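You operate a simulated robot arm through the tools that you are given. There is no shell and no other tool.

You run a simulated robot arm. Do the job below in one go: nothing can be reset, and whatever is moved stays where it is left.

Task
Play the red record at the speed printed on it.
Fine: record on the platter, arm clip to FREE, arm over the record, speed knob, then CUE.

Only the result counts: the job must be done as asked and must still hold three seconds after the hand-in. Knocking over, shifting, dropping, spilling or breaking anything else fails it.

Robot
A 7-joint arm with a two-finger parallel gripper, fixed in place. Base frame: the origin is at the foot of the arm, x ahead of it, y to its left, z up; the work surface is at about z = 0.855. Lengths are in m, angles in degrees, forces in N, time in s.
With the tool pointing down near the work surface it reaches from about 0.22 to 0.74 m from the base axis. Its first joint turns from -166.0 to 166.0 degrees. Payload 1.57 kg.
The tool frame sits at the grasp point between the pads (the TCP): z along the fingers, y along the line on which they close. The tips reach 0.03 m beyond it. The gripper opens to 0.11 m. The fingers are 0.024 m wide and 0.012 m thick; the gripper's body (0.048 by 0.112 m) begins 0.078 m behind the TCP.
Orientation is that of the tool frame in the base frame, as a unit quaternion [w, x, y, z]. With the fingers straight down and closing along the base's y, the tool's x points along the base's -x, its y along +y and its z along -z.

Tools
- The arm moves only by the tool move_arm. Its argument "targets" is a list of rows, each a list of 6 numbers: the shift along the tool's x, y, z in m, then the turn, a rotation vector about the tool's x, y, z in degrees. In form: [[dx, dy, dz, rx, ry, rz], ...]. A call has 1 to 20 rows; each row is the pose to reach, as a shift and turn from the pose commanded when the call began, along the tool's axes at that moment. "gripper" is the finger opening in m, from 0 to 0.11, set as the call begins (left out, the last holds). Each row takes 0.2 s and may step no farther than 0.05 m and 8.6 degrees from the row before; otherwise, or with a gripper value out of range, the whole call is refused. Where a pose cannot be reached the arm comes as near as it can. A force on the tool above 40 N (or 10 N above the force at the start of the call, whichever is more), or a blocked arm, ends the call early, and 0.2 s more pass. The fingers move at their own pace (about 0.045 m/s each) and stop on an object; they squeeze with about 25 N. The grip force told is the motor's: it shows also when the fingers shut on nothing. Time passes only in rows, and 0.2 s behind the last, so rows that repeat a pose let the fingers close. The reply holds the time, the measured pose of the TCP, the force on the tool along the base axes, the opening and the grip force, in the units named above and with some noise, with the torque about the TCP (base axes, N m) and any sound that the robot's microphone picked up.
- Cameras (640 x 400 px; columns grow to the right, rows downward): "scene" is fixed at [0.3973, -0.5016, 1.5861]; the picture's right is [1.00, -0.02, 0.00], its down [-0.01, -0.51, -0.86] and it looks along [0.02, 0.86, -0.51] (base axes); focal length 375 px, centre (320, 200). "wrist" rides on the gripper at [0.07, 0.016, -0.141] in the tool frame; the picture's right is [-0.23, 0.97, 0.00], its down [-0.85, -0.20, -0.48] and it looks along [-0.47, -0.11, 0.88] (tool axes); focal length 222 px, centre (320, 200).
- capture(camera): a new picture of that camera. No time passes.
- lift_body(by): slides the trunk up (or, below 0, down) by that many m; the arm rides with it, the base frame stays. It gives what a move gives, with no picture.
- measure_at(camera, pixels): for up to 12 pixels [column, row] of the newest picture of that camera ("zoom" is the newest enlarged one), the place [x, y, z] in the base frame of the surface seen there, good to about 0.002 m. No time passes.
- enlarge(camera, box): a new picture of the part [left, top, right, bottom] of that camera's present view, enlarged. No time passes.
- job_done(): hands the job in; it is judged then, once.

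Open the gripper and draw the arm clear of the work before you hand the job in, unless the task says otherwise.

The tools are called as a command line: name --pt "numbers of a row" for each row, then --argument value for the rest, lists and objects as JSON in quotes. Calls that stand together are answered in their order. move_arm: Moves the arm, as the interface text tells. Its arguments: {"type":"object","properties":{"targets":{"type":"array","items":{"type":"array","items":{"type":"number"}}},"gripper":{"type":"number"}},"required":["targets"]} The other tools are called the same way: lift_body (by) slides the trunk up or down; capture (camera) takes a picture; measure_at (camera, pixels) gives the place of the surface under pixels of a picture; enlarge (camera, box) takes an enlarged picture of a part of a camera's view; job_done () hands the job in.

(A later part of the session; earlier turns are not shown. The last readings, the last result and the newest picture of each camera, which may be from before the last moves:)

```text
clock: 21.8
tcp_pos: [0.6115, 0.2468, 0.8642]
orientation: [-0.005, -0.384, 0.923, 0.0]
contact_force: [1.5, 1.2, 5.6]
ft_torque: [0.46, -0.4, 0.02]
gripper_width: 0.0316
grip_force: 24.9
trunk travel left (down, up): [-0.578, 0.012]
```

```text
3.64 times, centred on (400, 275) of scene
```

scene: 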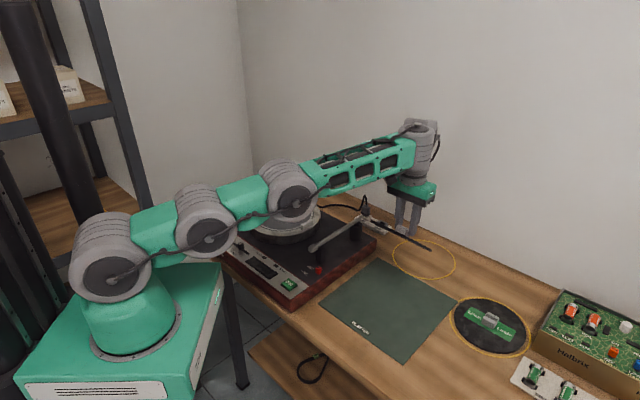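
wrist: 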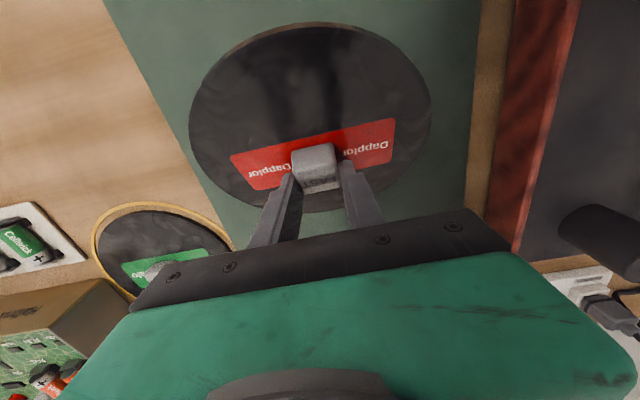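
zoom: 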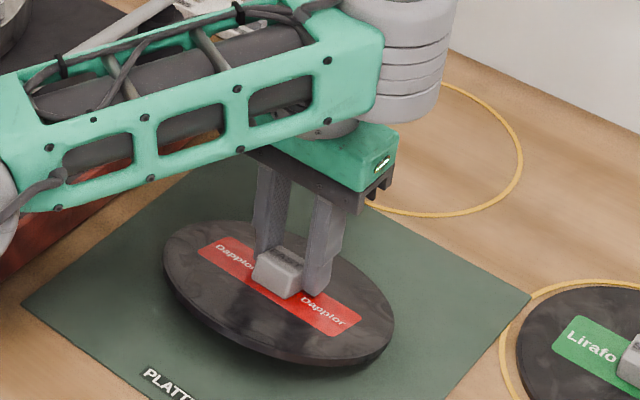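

The trunk lowering works and the record is flattening (about 15° left). I continue in steps.

lift_body --by -0.01

move_arm --pt "0.004 0 0 0 0 0"

enlarge --camera "scene" --box '[340, 220, 460, 330]'

```text
clock: 22.3
tcp_pos: [0.6109, 0.2453, 0.8522]
orientation: [-0.005, -0.382, 0.924, 0.001]
contact_force: [1.3, -0.9, 4.9]
ft_torque: [0.29, -0.36, -0.03]
gripper_width: 0.0314
grip_force: 24.9
trunk travel left (down, up): [-0.568, 0.022]
```

```text
clock: 22.7
tcp_pos: [0.6113, 0.2449, 0.8538]
orientation: [-0.006, -0.382, 0.924, 0.001]
contact_force: [-0.6, -1.2, 4.9]
ft_torque: [0.18, -0.25, -0.04]
gripper_width: 0.0315
grip_force: 25.6
out of reach, approached as far as the arm can: row 1
trunk travel left (down, up): [-0.568, 0.022]
```

```text
3.64 times, centred on (400, 275) of scene
```

zoom: 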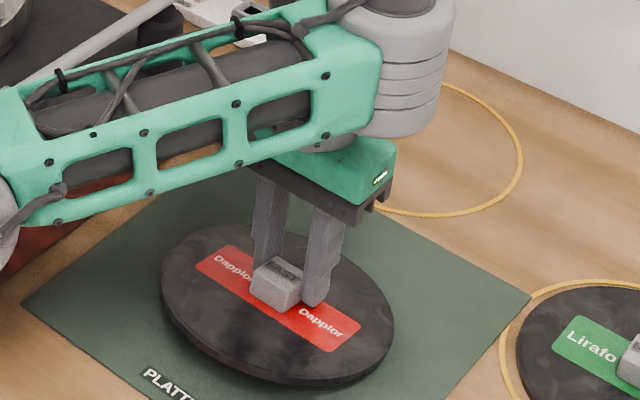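

Almost flat (about 7° left). I lower the trunk another 8 mm.

lift_body --by -0.008

enlarge --camera "scene" --box '[340, 220, 460, 330]'

capture --camera "wrist"

```text
clock: 23.3
tcp_pos: [0.6113, 0.2465, 0.8455]
orientation: [-0.005, -0.383, 0.924, 0.0]
contact_force: [1.5, -0.2, 5.1]
ft_torque: [0.31, -0.38, -0.08]
gripper_width: 0.0313
grip_force: 25.1
trunk travel left (down, up): [-0.56, 0.03]
```

```text
3.64 times, centred on (400, 275) of scene
```

zoom: 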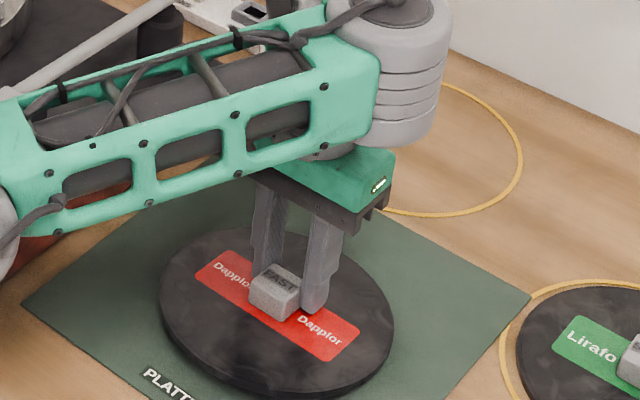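

```text
taken
```

wrist: 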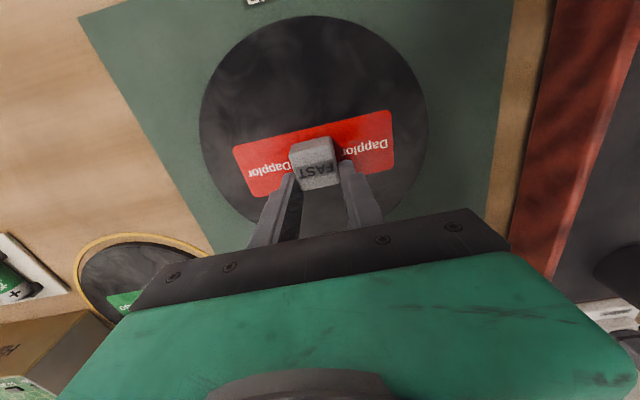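

It looks nearly flat; I measure the record's surface heights at its four sides to see the remaining tilt.

measure_at --camera "zoom" --pixels '[[190, 270], [200, 345], [290, 375], [370, 350], [215, 245], [350, 270], [380, 320], [240, 300]]'

measure_at --camera "wrist" --pixels '[[290, 35], [220, 110], [400, 90], [240, 195], [400, 180], [310, 100]]'

```text
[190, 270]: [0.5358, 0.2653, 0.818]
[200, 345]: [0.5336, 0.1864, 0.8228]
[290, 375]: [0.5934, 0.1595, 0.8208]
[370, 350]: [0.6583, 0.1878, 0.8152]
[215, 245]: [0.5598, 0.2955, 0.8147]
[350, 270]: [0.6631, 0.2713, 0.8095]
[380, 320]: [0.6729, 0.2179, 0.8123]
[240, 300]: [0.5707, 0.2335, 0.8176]
```

```text
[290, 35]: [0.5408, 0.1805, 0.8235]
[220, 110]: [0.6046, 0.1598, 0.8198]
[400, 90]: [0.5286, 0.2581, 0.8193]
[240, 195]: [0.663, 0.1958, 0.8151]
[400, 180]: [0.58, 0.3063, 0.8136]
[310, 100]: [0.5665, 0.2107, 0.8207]
```

About 5.4° of tilt is left (outer edge 0.809, inner edge 0.8235), and the fingertips are close to the record surface. I lower 4 mm more, watching the force.

lift_body --by -0.004

capture --camera "wrist"

measure_at --camera "wrist" --pixels '[[290, 35], [220, 110], [400, 90], [240, 195], [400, 180], [310, 100], [315, 165]]'

```text
clock: 23.8
tcp_pos: [0.6118, 0.2456, 0.842]
orientation: [-0.005, -0.383, 0.924, 0.001]
contact_force: [-0.6, -1.1, 7.2]
ft_torque: [0.35, -0.45, -0.02]
gripper_width: 0.0313
grip_force: 25.0
trunk travel left (down, up): [-0.556, 0.034]
```

```text
taken
```

wrist: 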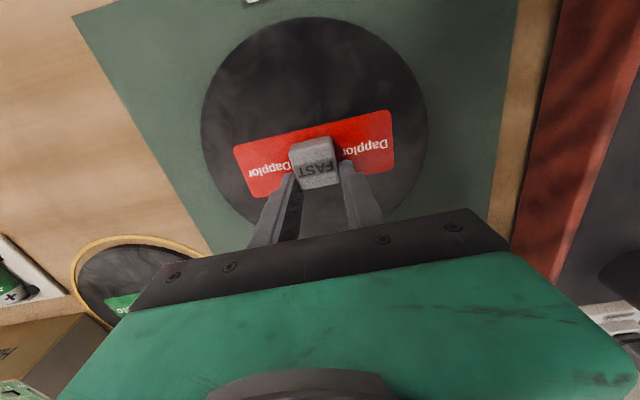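

```text
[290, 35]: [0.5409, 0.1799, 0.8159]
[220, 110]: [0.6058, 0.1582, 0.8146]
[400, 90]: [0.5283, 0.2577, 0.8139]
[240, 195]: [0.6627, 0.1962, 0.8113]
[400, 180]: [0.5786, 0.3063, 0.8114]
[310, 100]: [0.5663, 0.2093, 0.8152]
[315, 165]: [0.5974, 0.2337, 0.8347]
```

The tilt halved to about 2.7°. I lower a further 3 mm.

lift_body --by -0.003

capture --camera "wrist"

measure_at --camera "wrist" --pixels '[[290, 35], [220, 110], [400, 90], [240, 195], [400, 180], [310, 100], [315, 165]]'

```text
clock: 24.4
tcp_pos: [0.6114, 0.2449, 0.8398]
orientation: [-0.005, -0.382, 0.924, 0.0]
contact_force: [-2.7, -1.4, 9.1]
ft_torque: [0.22, -0.58, -0.02]
gripper_width: 0.0317
grip_force: 24.3
trunk travel left (down, up): [-0.553, 0.037]
```

```text
taken
```

wrist: 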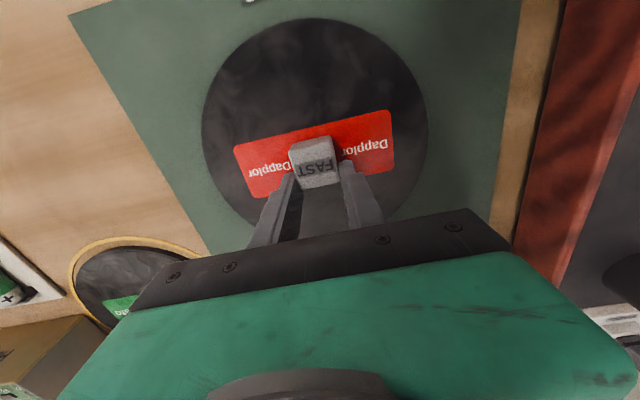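

```text
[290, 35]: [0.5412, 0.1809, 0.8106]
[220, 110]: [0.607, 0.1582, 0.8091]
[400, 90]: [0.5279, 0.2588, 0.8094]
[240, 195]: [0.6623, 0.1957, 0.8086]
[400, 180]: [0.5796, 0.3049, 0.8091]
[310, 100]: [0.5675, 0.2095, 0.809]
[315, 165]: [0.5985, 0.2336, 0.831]
```

The record is flat on the mat now (0.809–0.8106 all round). I open the gripper to release and then inspect the handle position.

move_arm --pt "0 0 0 0 0 0" --pt "0 0 0 0 0 0" --pt "0 0 0 0 0 0" --gripper 0.075

lift_body --by 0.03

enlarge --camera "scene" --box '[340, 220, 460, 330]'

enlarge --camera "wrist" --box '[200, 0, 440, 200]'

```text
clock: 25.1
tcp_pos: [0.61, 0.2456, 0.8405]
orientation: [-0.005, -0.382, 0.924, 0.001]
contact_force: [-1.4, 1.7, 6.1]
ft_torque: [-0.03, -0.19, 0.08]
gripper_width: 0.0728
grip_force: 0.0
trunk travel left (down, up): [-0.553, 0.037]
```

```text
clock: 25.9
tcp_pos: [0.6112, 0.2463, 0.8687]
orientation: [-0.006, -0.383, 0.924, 0.0]
contact_force: [-0.8, 0.1, 0.3]
ft_torque: [0.02, 0.02, -0.01]
gripper_width: 0.0753
grip_force: 0.0
trunk travel left (down, up): [-0.583, 0.007]
```

```text
3.64 times, centred on (400, 275) of scene
```

zoom: 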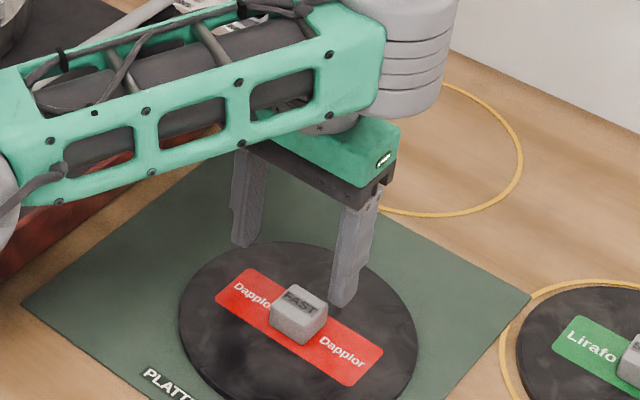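

```text
2.00 times, centred on (320, 100) of wrist
```

zoom: 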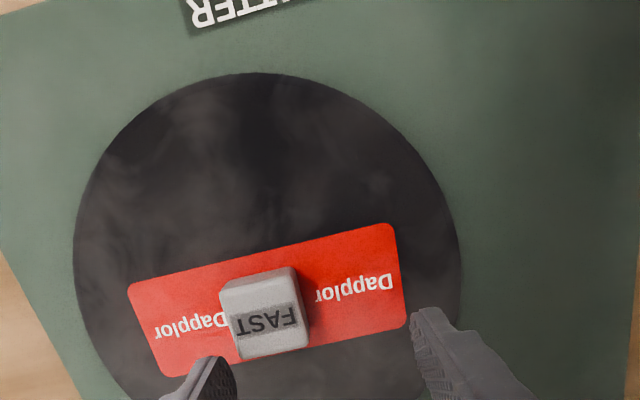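

The record is free and flat on the mat; it slid a little during release. I measure the label corners and handle top for a centred re-grasp.

measure_at --camera "zoom" --pixels '[[133, 290], [158, 370], [385, 230], [400, 320], [228, 295], [280, 275], [302, 340], [245, 350], [90, 250], [300, 90], [450, 240], [262, 320]]'

enlarge --camera "scene" --box '[340, 250, 440, 345]'

measure_at --camera "zoom" --pixels '[[230, 205], [335, 270], [280, 300], [415, 350], [290, 225], [250, 170], [440, 310], [200, 235], [370, 380]]'

```text
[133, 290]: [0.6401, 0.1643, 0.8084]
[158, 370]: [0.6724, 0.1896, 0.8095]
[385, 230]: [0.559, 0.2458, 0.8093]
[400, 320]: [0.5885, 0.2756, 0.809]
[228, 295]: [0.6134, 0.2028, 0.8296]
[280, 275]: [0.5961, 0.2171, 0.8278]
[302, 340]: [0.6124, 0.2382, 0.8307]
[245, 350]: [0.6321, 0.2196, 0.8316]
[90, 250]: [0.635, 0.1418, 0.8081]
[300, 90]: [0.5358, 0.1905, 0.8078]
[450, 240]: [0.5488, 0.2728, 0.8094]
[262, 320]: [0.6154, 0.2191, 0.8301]
```

```text
4.21 times, centred on (390, 298) of scene
```

zoom: 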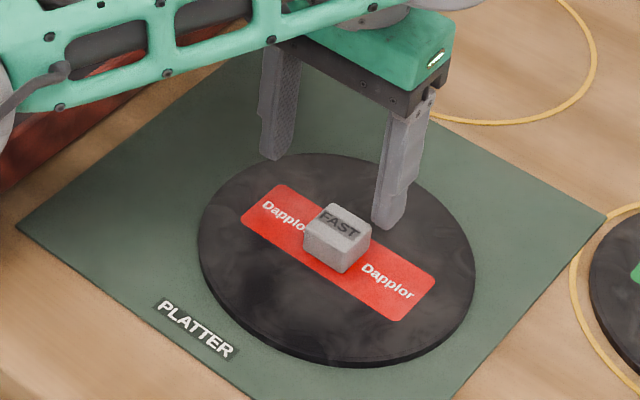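

```text
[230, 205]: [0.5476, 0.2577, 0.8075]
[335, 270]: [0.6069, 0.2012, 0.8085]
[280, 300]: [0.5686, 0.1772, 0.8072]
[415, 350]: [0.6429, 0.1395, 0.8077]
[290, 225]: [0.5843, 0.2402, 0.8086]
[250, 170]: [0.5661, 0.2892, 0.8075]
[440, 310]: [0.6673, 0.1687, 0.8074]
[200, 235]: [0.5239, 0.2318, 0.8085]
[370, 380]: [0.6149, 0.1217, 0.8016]
```

The handle is centred at (0.615,0.219), label at exactly 135°. To give the arm slack I raise the hand 0.07 and shift over the handle, then lower with the trunk.

move_arm --pt "0 0 -0.035 0 0 0" --pt "0.0083 -0.011 -0.055 0 0 0" --pt "0.0166 -0.022 -0.07 0 0 0" --pt "0.0166 -0.022 -0.07 0 0 0"

lift_body --by -0.08

capture --camera "wrist"

capture --camera "scene"

```text
clock: 26.9
tcp_pos: [0.6345, 0.2257, 0.9376]
orientation: [-0.006, -0.383, 0.924, 0.001]
contact_force: [-1.0, 0.2, 0.2]
ft_torque: [-0.01, 0.0, -0.02]
gripper_width: 0.075
grip_force: 0.1
out of reach, approached as far as the arm can: row 1, 2, 3, 4
trunk travel left (down, up): [-0.583, 0.007]
```

```text
clock: 28.1
tcp_pos: [0.6347, 0.2255, 0.8583]
orientation: [-0.006, -0.383, 0.924, 0.0]
contact_force: [-0.4, -0.6, -0.4]
ft_torque: [-0.04, 0.01, 0.04]
gripper_width: 0.0751
grip_force: 0.1
trunk travel left (down, up): [-0.503, 0.087]
```

```text
taken
```

wrist: 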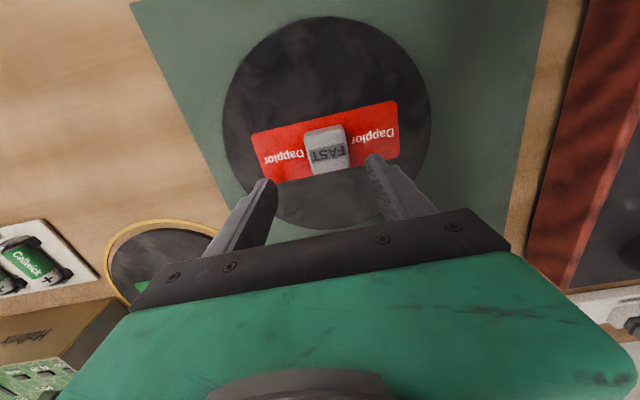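

```text
taken
```

scene: 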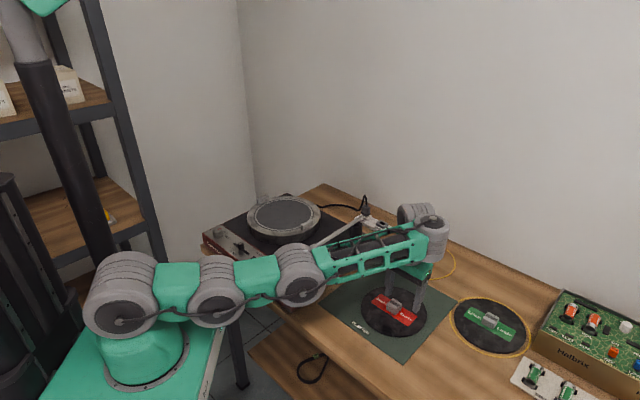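

The hand stopped 2 cm off because the arm slipped into the wrong (elbow-low) bend again. With the tool vertical and nothing held, I'll extend out and up past straight to flip it to elbow-up, then come back.

move_arm --pt "0 0 -0.03 0 0 0" --pt "-0.027 -0.0129 -0.055 0 0 0" --pt "-0.054 -0.0258 -0.08 0 0 0" --pt "-0.081 -0.0387 -0.08 0 0 0" --pt "-0.108 -0.0516 -0.08 0 0 0" --pt "-0.12 -0.0573 -0.08 0 0 0"

capture --camera "scene"

```text
clock: 29.5
tcp_pos: [0.6945, 0.2478, 0.9325]
orientation: [-0.007, -0.383, 0.924, 0.0]
contact_force: [0.7, 0.2, -0.4]
ft_torque: [0.0, -0.02, 0.03]
gripper_width: 0.0751
grip_force: 0.2
out of reach, approached as far as the arm can: row 4, 5, 6
trunk travel left (down, up): [-0.503, 0.087]
```

```text
taken
```

scene: 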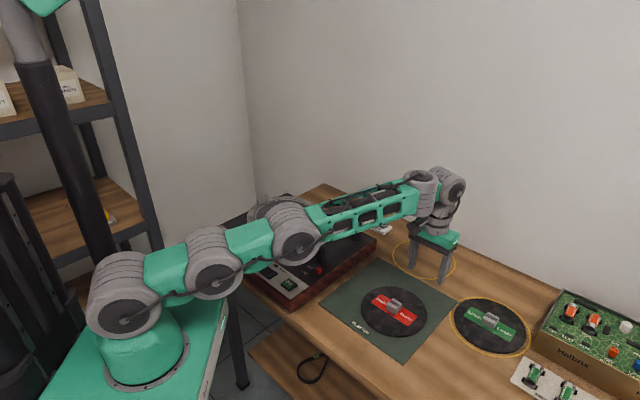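

The linkage is now slightly elbow-up. I step back inward gently at the same height and check which way it bends.

move_arm --pt "0.01 0.0045 0 0 0 0" --pt "0.02 0.0095 0 0 0 0" --pt "0.03 0.0143 0 0 0 0" --pt "0.04 0.019 0 0 0 0"

capture --camera "scene"

```text
clock: 30.5
tcp_pos: [0.6517, 0.2328, 0.9347]
orientation: [-0.006, -0.383, 0.924, 0.001]
contact_force: [0.3, -0.1, 0.7]
ft_torque: [0.01, 0.0, 0.0]
gripper_width: 0.0749
grip_force: 0.1
out of reach, approached as far as the arm can: row 1
trunk travel left (down, up): [-0.503, 0.087]
```

```text
taken
```

scene: 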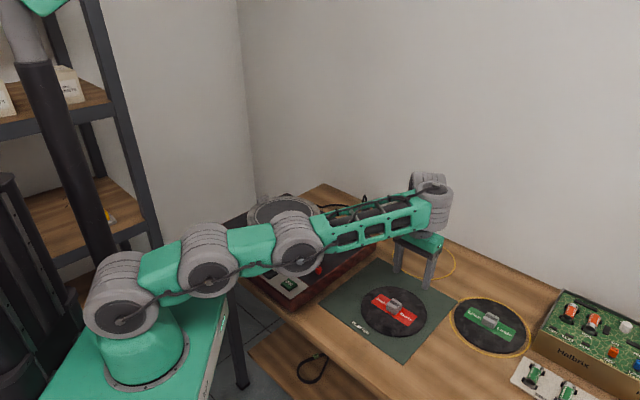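

Good: it is bending elbow-up (joint at (208,260) well above the line) and rows are reachable. I continue to above the handle.

move_arm --pt "0.012 0.0054 0 0 0 0" --pt "0.024 0.0108 0 0 0 0" --pt "0.0357 0.0162 0 0 0 0" --pt "0.0357 0.0162 0 0 0 0"

capture --camera "scene"

capture --camera "wrist"

```text
clock: 31.5
tcp_pos: [0.6137, 0.2185, 0.9344]
orientation: [-0.005, -0.383, 0.924, 0.0]
contact_force: [-0.3, 0.5, 0.2]
ft_torque: [0.01, 0.0, -0.02]
gripper_width: 0.0748
grip_force: 0.0
trunk travel left (down, up): [-0.503, 0.087]
```

```text
taken
```

scene: 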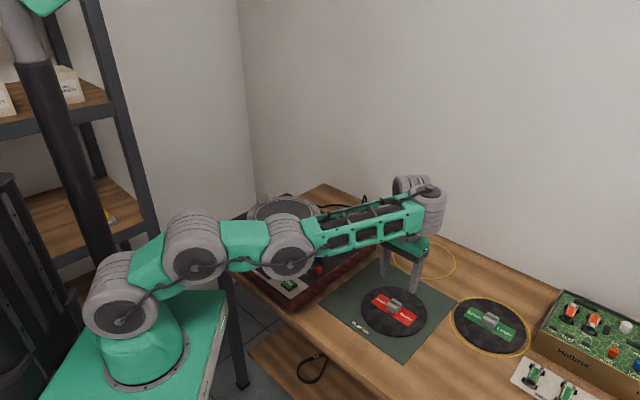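

```text
taken
```

wrist: 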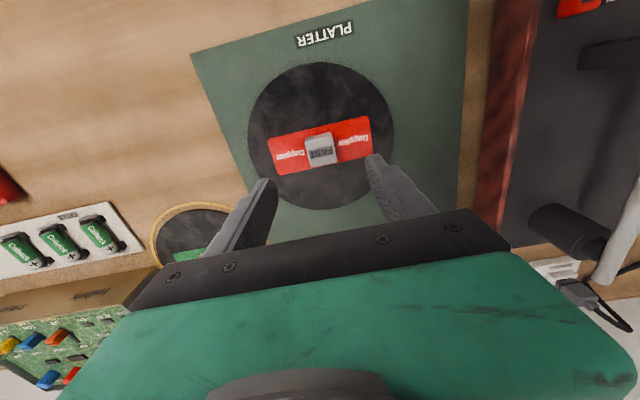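

The TCP is right above the handle at (0.6137,0.2185) with a healthy elbow-up posture. I lower with the trunk 0.094 m so the tips end just above the record.

lift_body --by -0.07

lift_body --by -0.0235

capture --camera "wrist"

capture --camera "scene"

```text
clock: 32.5
tcp_pos: [0.6145, 0.2186, 0.8647]
orientation: [-0.006, -0.383, 0.924, 0.001]
contact_force: [-1.3, -1.1, 0.5]
ft_torque: [0.01, 0.01, 0.03]
gripper_width: 0.0752
grip_force: 0.2
trunk travel left (down, up): [-0.433, 0.157]
```

```text
clock: 33.2
tcp_pos: [0.6138, 0.2188, 0.8399]
orientation: [-0.005, -0.383, 0.924, 0.001]
contact_force: [0.0, 0.4, 0.0]
ft_torque: [0.01, 0.02, 0.01]
gripper_width: 0.0749
grip_force: 0.1
trunk travel left (down, up): [-0.41, 0.18]
```

```text
taken
```

wrist: 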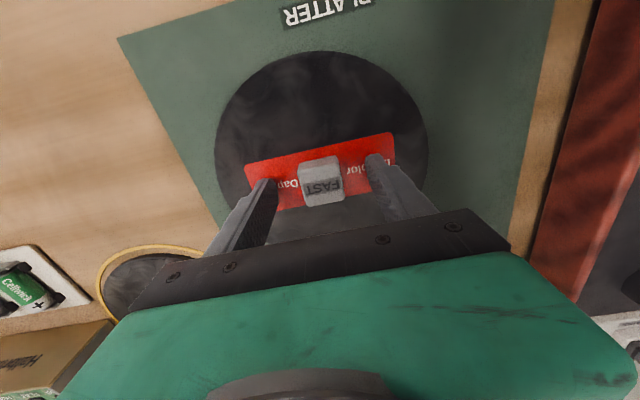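

```text
taken
```

scene: 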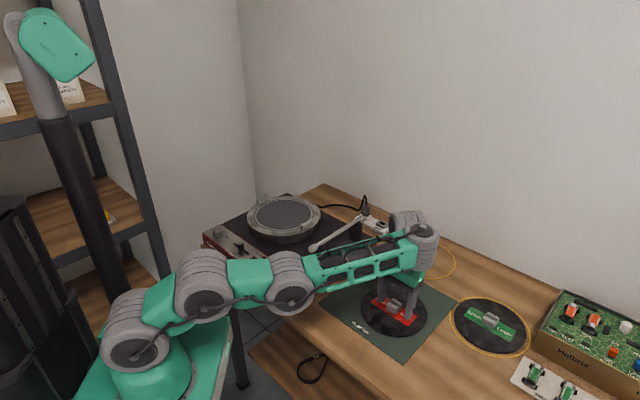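

The fingers straddle the handle, centred, with no contact at TCP z=0.840. I close on the handle.

move_arm --pt "0 0 0 0 0 0" --pt "0 0 0 0 0 0" --pt "0 0 0 0 0 0" --pt "0 0 0 0 0 0" --pt "0 0 0 0 0 0" --gripper 0.0

lift_body --by 0.05

enlarge --camera "scene" --box '[320, 200, 460, 330]'

capture --camera "wrist"

```text
clock: 34.5
tcp_pos: [0.6153, 0.2184, 0.8416]
orientation: [-0.006, -0.383, 0.924, 0.002]
contact_force: [-0.1, 0.2, 0.3]
ft_torque: [-0.04, -0.1, -0.01]
gripper_width: 0.0314
grip_force: 24.6
trunk travel left (down, up): [-0.41, 0.18]
```

```text
clock: 35.4
tcp_pos: [0.6142, 0.2195, 0.89]
orientation: [-0.006, -0.383, 0.924, 0.002]
contact_force: [0.5, 0.2, -1.5]
ft_torque: [0.01, -0.01, 0.0]
gripper_width: 0.0313
grip_force: 24.8
trunk travel left (down, up): [-0.459, 0.13]
```

```text
3.08 times, centred on (390, 265) of scene
```

zoom: 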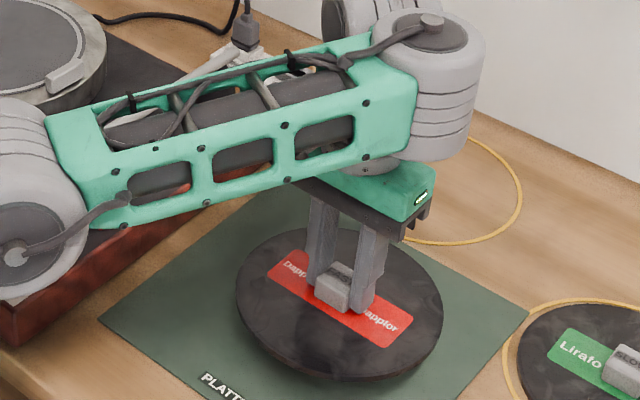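

```text
taken
```

wrist: 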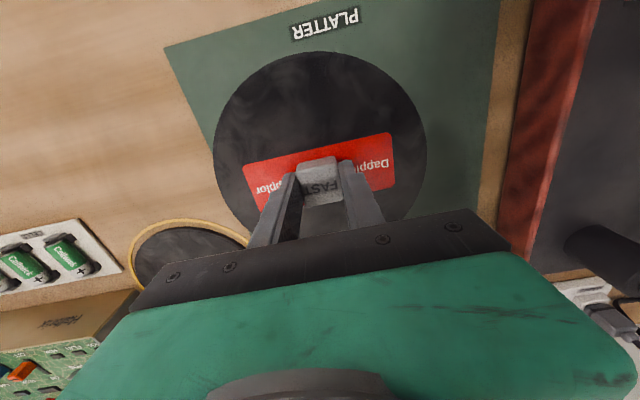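

The record hangs level from a vertical grip. I raise the trunk 0.13 m for clearance over the tonearm and check the elbow.

lift_body --by 0.13

capture --camera "scene"

measure_at --camera "scene" --pixels '[[290, 262], [290, 238], [330, 240], [200, 225], [390, 245]]'

```text
clock: 37.0
tcp_pos: [0.6146, 0.2191, 1.0212]
orientation: [-0.006, -0.382, 0.924, 0.001]
contact_force: [0.7, 0.2, -1.5]
ft_torque: [0.03, 0.0, -0.03]
gripper_width: 0.0316
grip_force: 25.2
trunk travel left (down, up): [-0.59, 0.0]
```

```text
taken
```

scene: 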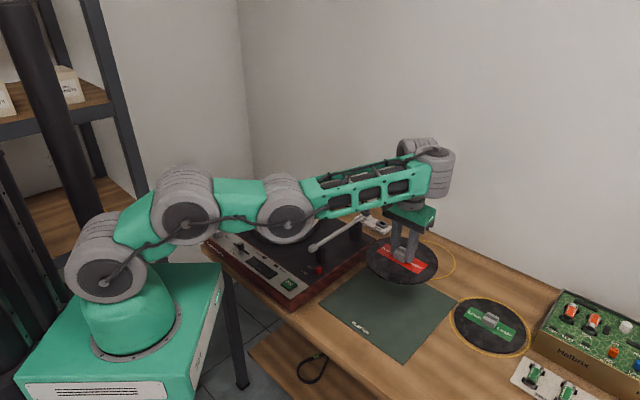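

```text
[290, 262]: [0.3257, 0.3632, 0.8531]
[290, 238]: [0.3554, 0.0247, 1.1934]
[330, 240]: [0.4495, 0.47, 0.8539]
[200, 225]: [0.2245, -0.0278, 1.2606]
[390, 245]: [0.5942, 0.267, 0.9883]
```

The elbow's underside is about z 1.15, and the record's bottom is around 0.98, above the tonearm (0.93–0.94). I swing along an arc toward the platter, first half, rising 2 cm.

move_arm --pt "-0.0162 0.0411 -0.01 0 0 0" --pt "-0.0299 0.0831 -0.02 0 0 0" --pt "-0.0402 0.1273 -0.02 0 0 0" --pt "-0.0483 0.1708 -0.02 0 0 0" --pt "-0.0532 0.2144 -0.02 0 0 0" --pt "-0.0551 0.2582 -0.02 0 0 0"

capture --camera "scene"

```text
clock: 38.4
tcp_pos: [0.4706, 0.4414, 1.0427]
orientation: [-0.006, -0.383, 0.924, 0.0]
contact_force: [0.4, -0.2, 0.1]
ft_torque: [0.0, 0.0, 0.01]
gripper_width: 0.0314
grip_force: 24.2
trunk travel left (down, up): [-0.59, 0.0]
```

```text
taken
```

scene: 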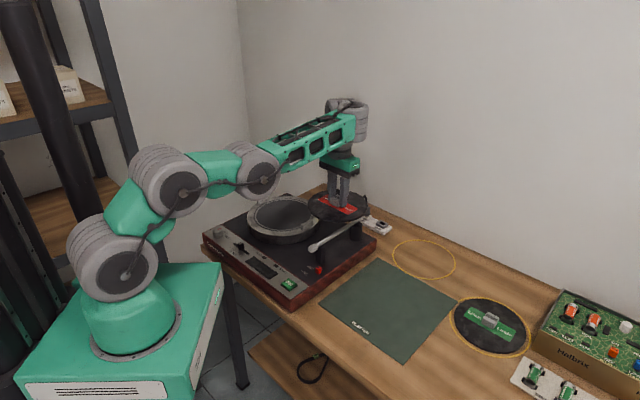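

Halfway and clear. Before continuing I refine the platter centre from the unobstructed ring in the scene view.

enlarge --camera "scene" --box '[235, 185, 345, 255]'

measure_at --camera "zoom" --pixels '[[275, 60], [75, 165], [110, 260], [245, 295], [400, 245], [460, 190], [440, 215], [92, 230], [160, 90], [330, 282]]'

```text
5.71 times, centred on (290, 220) of scene
```

zoom: 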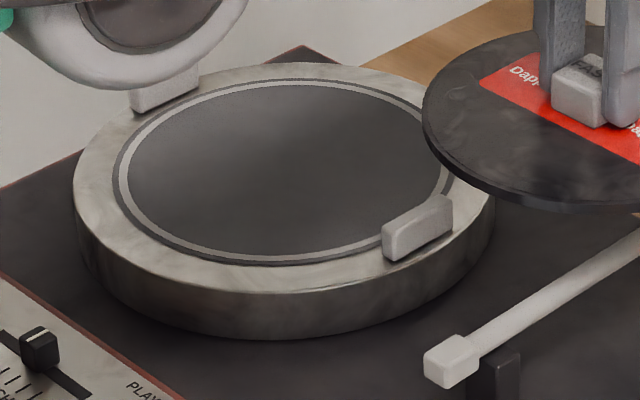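

```text
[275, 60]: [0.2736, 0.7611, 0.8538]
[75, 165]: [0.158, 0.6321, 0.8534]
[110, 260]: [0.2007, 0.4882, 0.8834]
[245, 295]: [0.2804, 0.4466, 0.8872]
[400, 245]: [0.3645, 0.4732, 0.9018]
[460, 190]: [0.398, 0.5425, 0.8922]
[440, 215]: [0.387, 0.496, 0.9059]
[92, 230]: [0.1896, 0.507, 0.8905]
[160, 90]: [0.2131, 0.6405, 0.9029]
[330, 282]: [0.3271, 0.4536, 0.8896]
```

I measure points on the platter's ring (left, top, bottom, others) to fit its centre.

measure_at --camera "zoom" --pixels '[[123, 185], [160, 110], [280, 83], [370, 98], [150, 228], [250, 260], [330, 255], [370, 240], [447, 175], [200, 250], [138, 130], [410, 115]]'

```text
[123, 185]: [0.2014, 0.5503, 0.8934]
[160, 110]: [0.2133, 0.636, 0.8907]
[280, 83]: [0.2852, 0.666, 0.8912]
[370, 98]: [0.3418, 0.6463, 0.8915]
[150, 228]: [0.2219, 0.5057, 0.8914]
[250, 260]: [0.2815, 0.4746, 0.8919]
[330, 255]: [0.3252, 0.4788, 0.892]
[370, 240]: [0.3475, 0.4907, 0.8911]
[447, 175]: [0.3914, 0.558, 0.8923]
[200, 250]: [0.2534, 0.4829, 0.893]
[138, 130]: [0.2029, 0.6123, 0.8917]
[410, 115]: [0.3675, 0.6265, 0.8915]
```

The ring fit gives the platter centre at (0.293,0.568), ring radius about 0.095. I carry the record on to directly above it.

move_arm --pt "0.0022 0.0437 0 0 0 0" --pt "0.0061 0.0886 0 0 0 0" --pt "0.0132 0.1316 0 0 0 0" --pt "0.0241 0.1738 0 0 0 0" --pt "0.0361 0.2151 0 0 0 0" --pt "0.0361 0.2151 0 0 0 0"

capture --camera "scene"

capture --camera "wrist"

```text
clock: 39.8
tcp_pos: [0.2926, 0.5675, 1.0426]
orientation: [-0.005, -0.382, 0.924, 0.0]
contact_force: [-0.9, -0.6, 0.3]
ft_torque: [0.02, 0.02, -0.01]
gripper_width: 0.0314
grip_force: 24.8
trunk travel left (down, up): [-0.59, 0.0]
```

```text
taken
```

scene: 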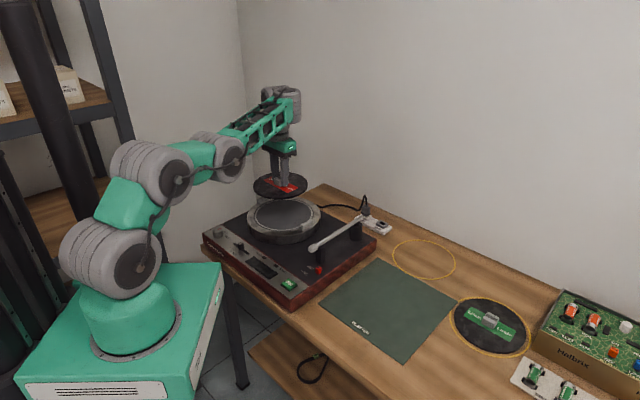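

```text
taken
```

wrist: 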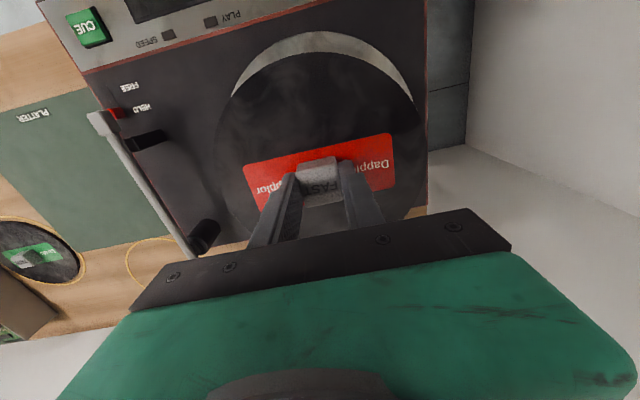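

It is centred over the platter at (0.2926,0.5675). I lower with the trunk 0.095 first (placing contact expected at TCP z≈0.931), then inspect.

lift_body --by -0.085

enlarge --camera "scene" --box '[225, 160, 345, 255]'

capture --camera "wrist"

```text
clock: 41.0
tcp_pos: [0.2933, 0.567, 0.9584]
orientation: [-0.006, -0.383, 0.924, 0.0]
contact_force: [-0.9, -0.3, -1.4]
ft_torque: [0.02, 0.0, -0.02]
gripper_width: 0.0312
grip_force: 25.1
trunk travel left (down, up): [-0.505, 0.085]
```

```text
4.21 times, centred on (285, 208) of scene
```

zoom: 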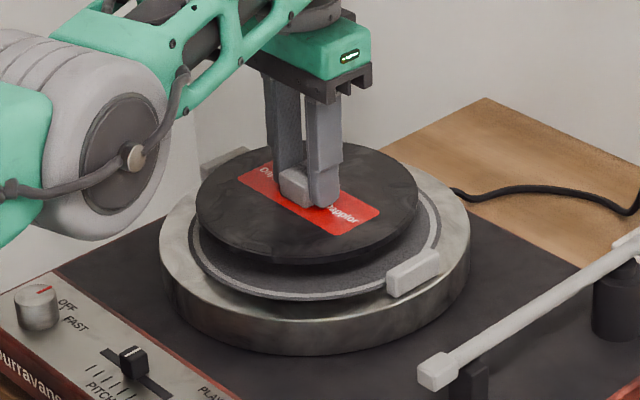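

```text
taken
```

wrist: 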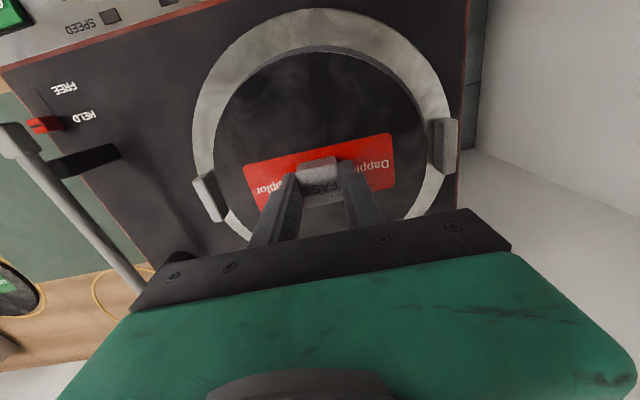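

Nicely centred between the lugs. I lower 0.02 and then in small steps until the load transfers.

lift_body --by -0.022

lift_body --by -0.004

enlarge --camera "scene" --box '[225, 160, 345, 255]'

```text
clock: 41.6
tcp_pos: [0.2931, 0.5685, 0.9351]
orientation: [-0.006, -0.382, 0.924, 0.0]
contact_force: [-1.1, -0.5, -1.3]
ft_torque: [-0.01, 0.0, 0.0]
gripper_width: 0.0314
grip_force: 24.9
trunk travel left (down, up): [-0.483, 0.107]
```

```text
clock: 42.2
tcp_pos: [0.2921, 0.5676, 0.9317]
orientation: [-0.006, -0.383, 0.924, 0.001]
contact_force: [0.3, 0.8, -0.5]
ft_torque: [0.02, 0.0, 0.01]
gripper_width: 0.0313
grip_force: 24.8
trunk travel left (down, up): [-0.479, 0.111]
```

```text
4.21 times, centred on (285, 208) of scene
```

zoom: 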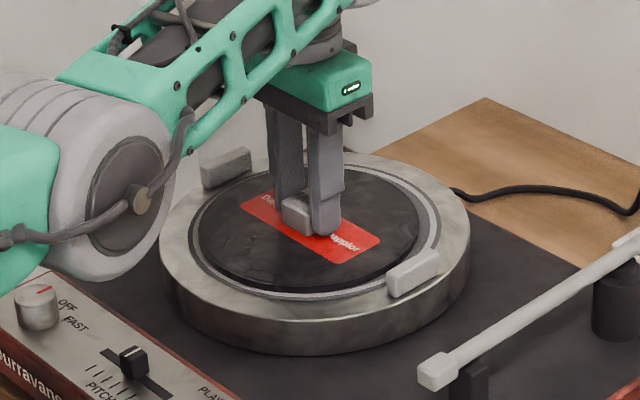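

Contact is just starting. The record looks a few mm toward the left of the ring (gap ~22 px right vs ~10 px left), so I measure before settling.

measure_at --camera "zoom" --pixels '[[205, 230], [413, 215], [437, 215], [195, 225], [300, 286], [300, 297], [250, 275], [390, 265], [410, 250], [425, 190], [404, 195], [465, 225]]'

capture --camera "wrist"

```text
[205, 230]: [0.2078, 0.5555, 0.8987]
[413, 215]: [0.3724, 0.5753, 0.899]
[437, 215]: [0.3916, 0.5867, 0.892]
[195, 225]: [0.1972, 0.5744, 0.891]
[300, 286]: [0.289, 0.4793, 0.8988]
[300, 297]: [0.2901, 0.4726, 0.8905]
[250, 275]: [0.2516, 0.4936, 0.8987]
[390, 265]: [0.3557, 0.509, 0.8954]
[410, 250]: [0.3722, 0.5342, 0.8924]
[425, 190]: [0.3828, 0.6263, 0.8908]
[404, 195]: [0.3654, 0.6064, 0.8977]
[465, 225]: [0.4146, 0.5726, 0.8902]
```

```text
taken
```

wrist: 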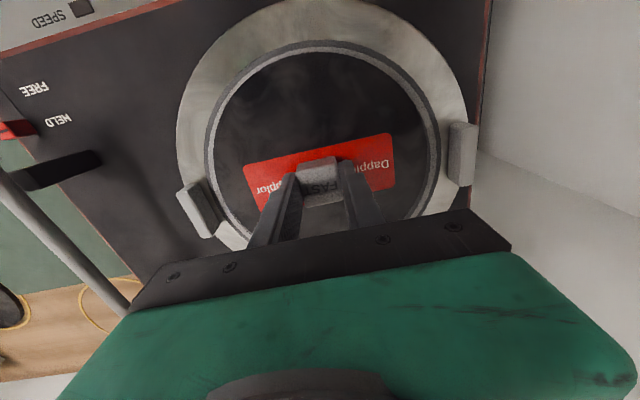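

The record centre is about (0.290,0.566) against the ring's (0.295,0.570). I lift 4 mm, shift 5 mm outward, and lower again to rest.

lift_body --by 0.004

move_arm --pt "-0.005 -0.0007 0 0 0 0" --pt "-0.005 -0.0007 0 0 0 0"

lift_body --by -0.005

enlarge --camera "scene" --box '[225, 160, 345, 255]'

```text
clock: 42.7
tcp_pos: [0.2924, 0.5673, 0.9363]
orientation: [-0.006, -0.382, 0.924, 0.0]
contact_force: [-0.3, -1.4, -0.5]
ft_torque: [-0.01, -0.01, -0.01]
gripper_width: 0.0313
grip_force: 25.3
trunk travel left (down, up): [-0.483, 0.107]
```

```text
clock: 43.3
tcp_pos: [0.2967, 0.5705, 0.9344]
orientation: [-0.005, -0.383, 0.924, 0.0]
contact_force: [-0.5, 0.2, -1.2]
ft_torque: [0.02, -0.02, 0.01]
gripper_width: 0.0313
grip_force: 24.7
trunk travel left (down, up): [-0.483, 0.107]
```

```text
clock: 43.8
tcp_pos: [0.296, 0.5711, 0.9298]
orientation: [-0.007, -0.382, 0.924, 0.001]
contact_force: [0.1, 0.3, 0.3]
ft_torque: [-0.03, -0.05, 0.0]
gripper_width: 0.0315
grip_force: 25.4
trunk travel left (down, up): [-0.478, 0.112]
```

```text
4.21 times, centred on (285, 208) of scene
```

zoom: 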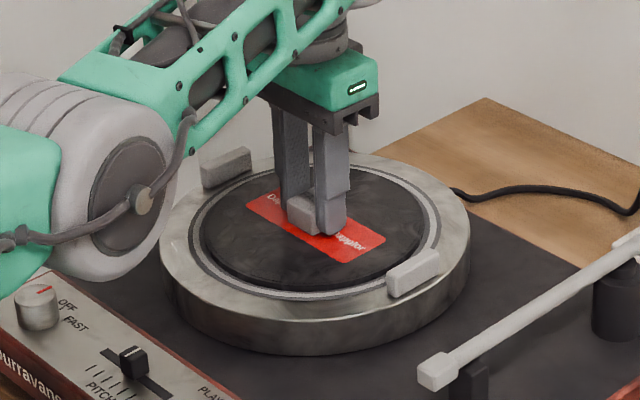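

Centred and supported (vertical force ~0). I open the gripper moderately and rise.

move_arm --pt "0 0 0 0 0 0" --pt "0 0 0 0 0 0" --pt "0 0 0 0 0 0" --gripper 0.06

lift_body --by 0.1

capture --camera "scene"

enlarge --camera "scene" --box '[225, 160, 345, 255]'

capture --camera "wrist"

```text
clock: 44.6
tcp_pos: [0.296, 0.5695, 0.9307]
orientation: [-0.006, -0.382, 0.924, 0.0]
contact_force: [-0.3, 0.0, 0.1]
ft_torque: [0.0, 0.03, -0.03]
gripper_width: 0.0602
grip_force: 0.0
trunk travel left (down, up): [-0.478, 0.112]
```

```text
clock: 46.0
tcp_pos: [0.2971, 0.5704, 1.0308]
orientation: [-0.005, -0.382, 0.924, 0.001]
contact_force: [-0.3, -1.2, -0.2]
ft_torque: [0.03, 0.0, 0.01]
gripper_width: 0.0601
grip_force: 0.1
trunk travel left (down, up): [-0.578, 0.012]
```

```text
taken
```

scene: 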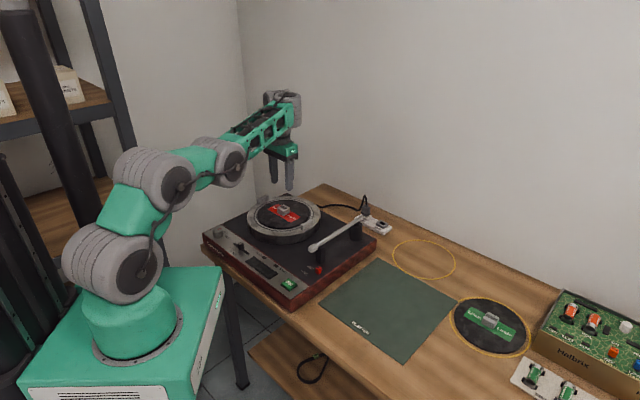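

```text
4.21 times, centred on (285, 208) of scene
```

zoom: 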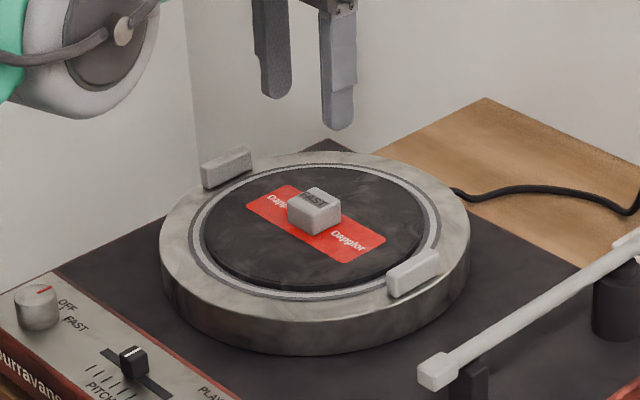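

```text
taken
```

wrist: 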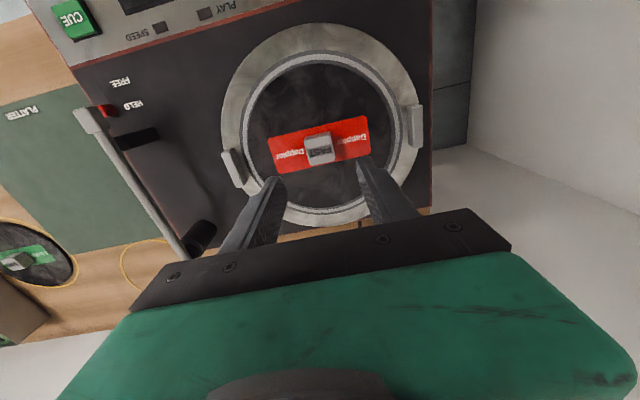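

The record sits well on the platter. Next the clip: I measure clip, slot, labels, tonearm head, pivot and post, then move the camera closer.

enlarge --camera "scene" --box '[295, 235, 350, 285]'

measure_at --camera "zoom" --pixels '[[285, 285], [285, 250], [262, 240], [305, 250], [230, 350], [270, 320], [150, 90], [200, 50], [280, 60], [285, 200], [200, 255], [140, 295]]'

move_arm --pt "0.01 -0.04 0 0 0 0" --pt "0.03 -0.08 0 0 0 0" --pt "0.06 -0.115 0 0 0 0" --pt "0.09 -0.15 0 0 0 0" --pt "0.12 -0.18 0 0 0 0" --pt "0.14 -0.215 0 0 0 0" --pt "0.153 -0.257 0 0 0 0" --gripper 0.0

capture --camera "wrist"

capture --camera "scene"

```text
8.00 times, centred on (322, 260) of scene
```

zoom: 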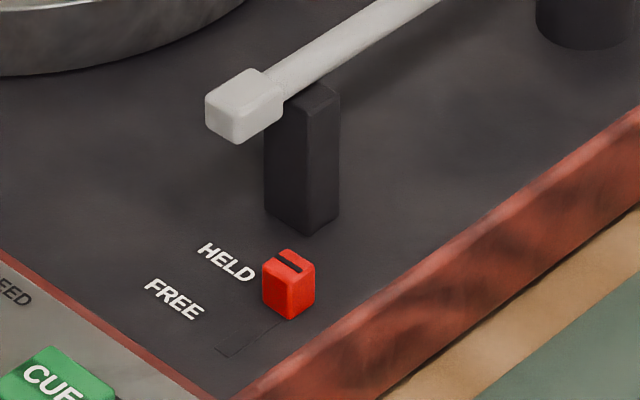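

```text
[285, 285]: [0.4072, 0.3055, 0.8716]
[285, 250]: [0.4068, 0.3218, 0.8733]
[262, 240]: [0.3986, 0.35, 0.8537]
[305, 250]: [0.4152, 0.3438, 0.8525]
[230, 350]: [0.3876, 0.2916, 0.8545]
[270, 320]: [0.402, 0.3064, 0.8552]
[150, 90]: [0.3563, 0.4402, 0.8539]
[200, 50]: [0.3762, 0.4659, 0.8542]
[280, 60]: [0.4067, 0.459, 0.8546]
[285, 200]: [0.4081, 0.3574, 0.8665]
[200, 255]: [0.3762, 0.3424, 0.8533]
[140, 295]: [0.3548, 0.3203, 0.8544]
```

```text
clock: 47.6
tcp_pos: [0.3887, 0.2965, 1.0744]
orientation: [-0.015, -0.383, 0.924, 0.0]
contact_force: [-0.7, 0.0, 0.2]
ft_torque: [0.01, 0.02, 0.0]
gripper_width: 0.0001
grip_force: 21.4
out of reach, approached as far as the arm can: row 2, 3, 4, 5, 6, 7
trunk travel left (down, up): [-0.578, 0.012]
```

```text
taken
```

wrist: 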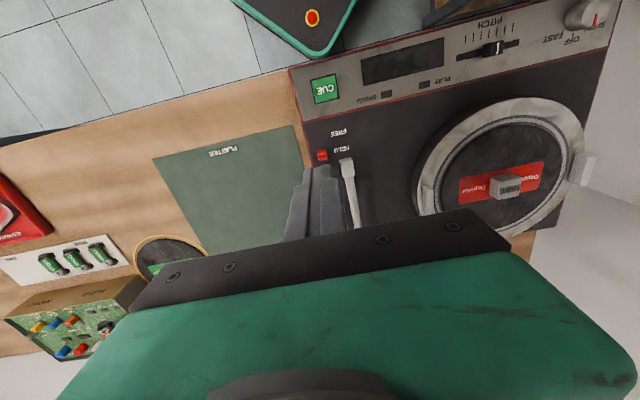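

```text
taken
```

scene: 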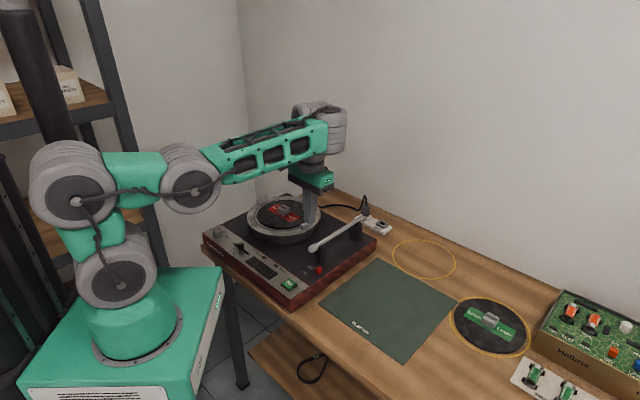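

The arm came to (0.389,0.2965,1.074), limited by an inner-radius posture limit and with a 1.7° tilt error. The clip's slot runs inward along az 225° from (0.4075,0.310), so I must push from its outer side; I lower the trunk to nominal and move above (0.426,0.3235), correcting the tilt.

move_arm --pt "-0.015 -0.0024 0 0.2 -0.5 0" --pt "-0.03 -0.0048 0 0.4 -1.0 0" --pt "-0.0455 -0.0073 0.01 0.65 -1.59 0" --pt "-0.0455 -0.0073 0.02 0.65 -1.59 0"

lift_body --by -0.07

capture --camera "wrist"

capture --camera "scene"

```text
clock: 48.6
tcp_pos: [0.4383, 0.3349, 1.0751]
orientation: [-0.002, -0.384, 0.923, 0.008]
contact_force: [0.4, -0.1, -0.3]
ft_torque: [-0.04, 0.02, -0.01]
gripper_width: 0.0002
grip_force: 21.1
out of reach, approached as far as the arm can: row 1, 2, 3, 4
trunk travel left (down, up): [-0.578, 0.012]
```

```text
clock: 49.6
tcp_pos: [0.4384, 0.3347, 1.0053]
orientation: [0.0, -0.382, 0.924, 0.008]
contact_force: [-0.5, -0.4, -1.1]
ft_torque: [0.01, -0.02, -0.01]
gripper_width: 0.0
grip_force: 21.2
trunk travel left (down, up): [-0.507, 0.083]
```

```text
taken
```

wrist: 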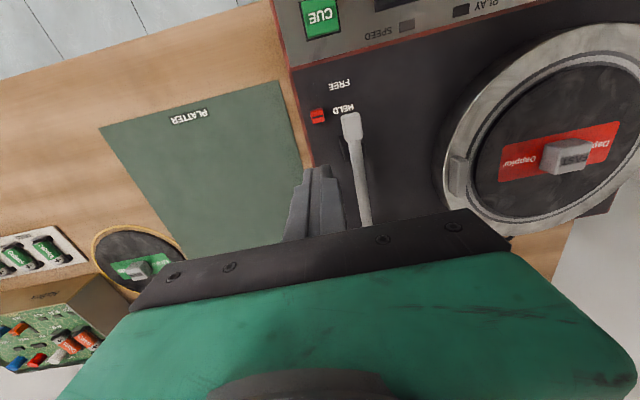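

```text
taken
```

scene: 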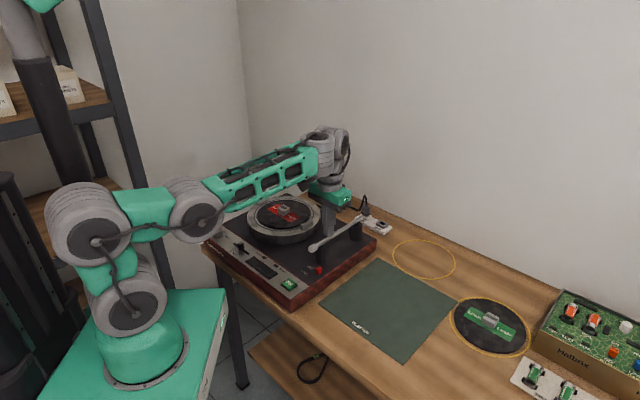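

The forearm is pitched up, which probably puts the wrist near a limit. Lowering the hand should relieve it, so I test a straight 4 cm descent in free space, staying over the clear deck beside the tonearm (tips would be at about z 0.935).

move_arm --pt "0 0 0.02 0 0 0" --pt "0 0 0.04 0 0 0"

capture --camera "scene"

```text
clock: 50.2
tcp_pos: [0.4496, 0.345, 0.9706]
orientation: [-0.004, -0.383, 0.924, 0.008]
contact_force: [-0.7, 0.7, 0.6]
ft_torque: [0.0, 0.01, -0.01]
gripper_width: 0.0001
grip_force: 21.3
out of reach, approached as far as the arm can: row 1, 2
trunk travel left (down, up): [-0.507, 0.083]
```

```text
taken
```

scene: 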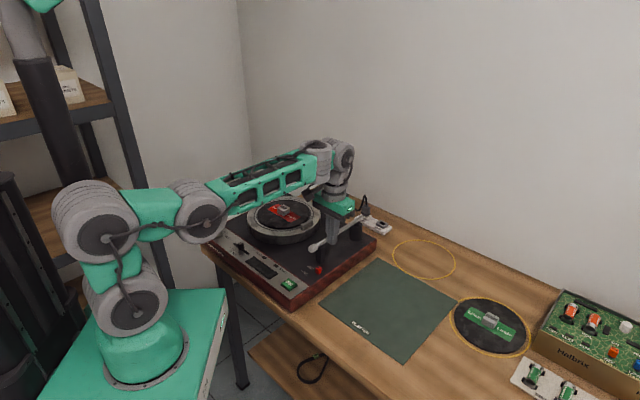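

Descending drifts outward, so this posture is cramped low down. The home-like height (TCP ≈1.12 at nominal trunk) was comfortable, so I'll go up there, set XY, and use the trunk for all lowering.

move_arm --pt "0 0 -0.04 0 0 0" --pt "0 0 -0.08 0 0 0" --pt "0 0 -0.12 0 0 0" --pt "0.01 0 -0.15 0 0 0" --pt "0.0227 0 -0.15 0 0 0" --pt "0.032 0 -0.15 0 0 0"

capture --camera "scene"

```text
clock: 51.6
tcp_pos: [0.4269, 0.3192, 1.1191]
orientation: [-0.001, -0.382, 0.924, 0.008]
contact_force: [0.1, 0.3, 0.6]
ft_torque: [0.01, -0.03, -0.02]
gripper_width: 0.0001
grip_force: 21.5
trunk travel left (down, up): [-0.507, 0.083]
```

```text
taken
```

scene: 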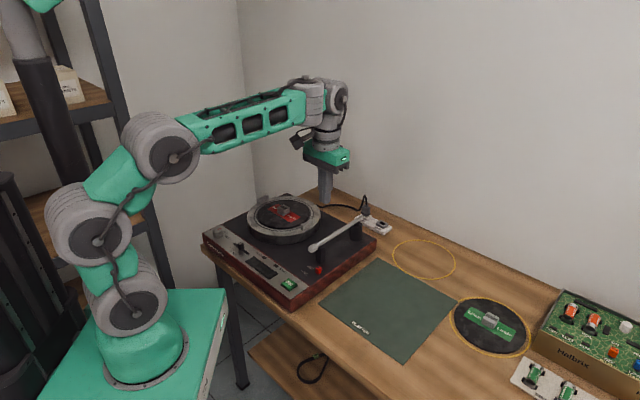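

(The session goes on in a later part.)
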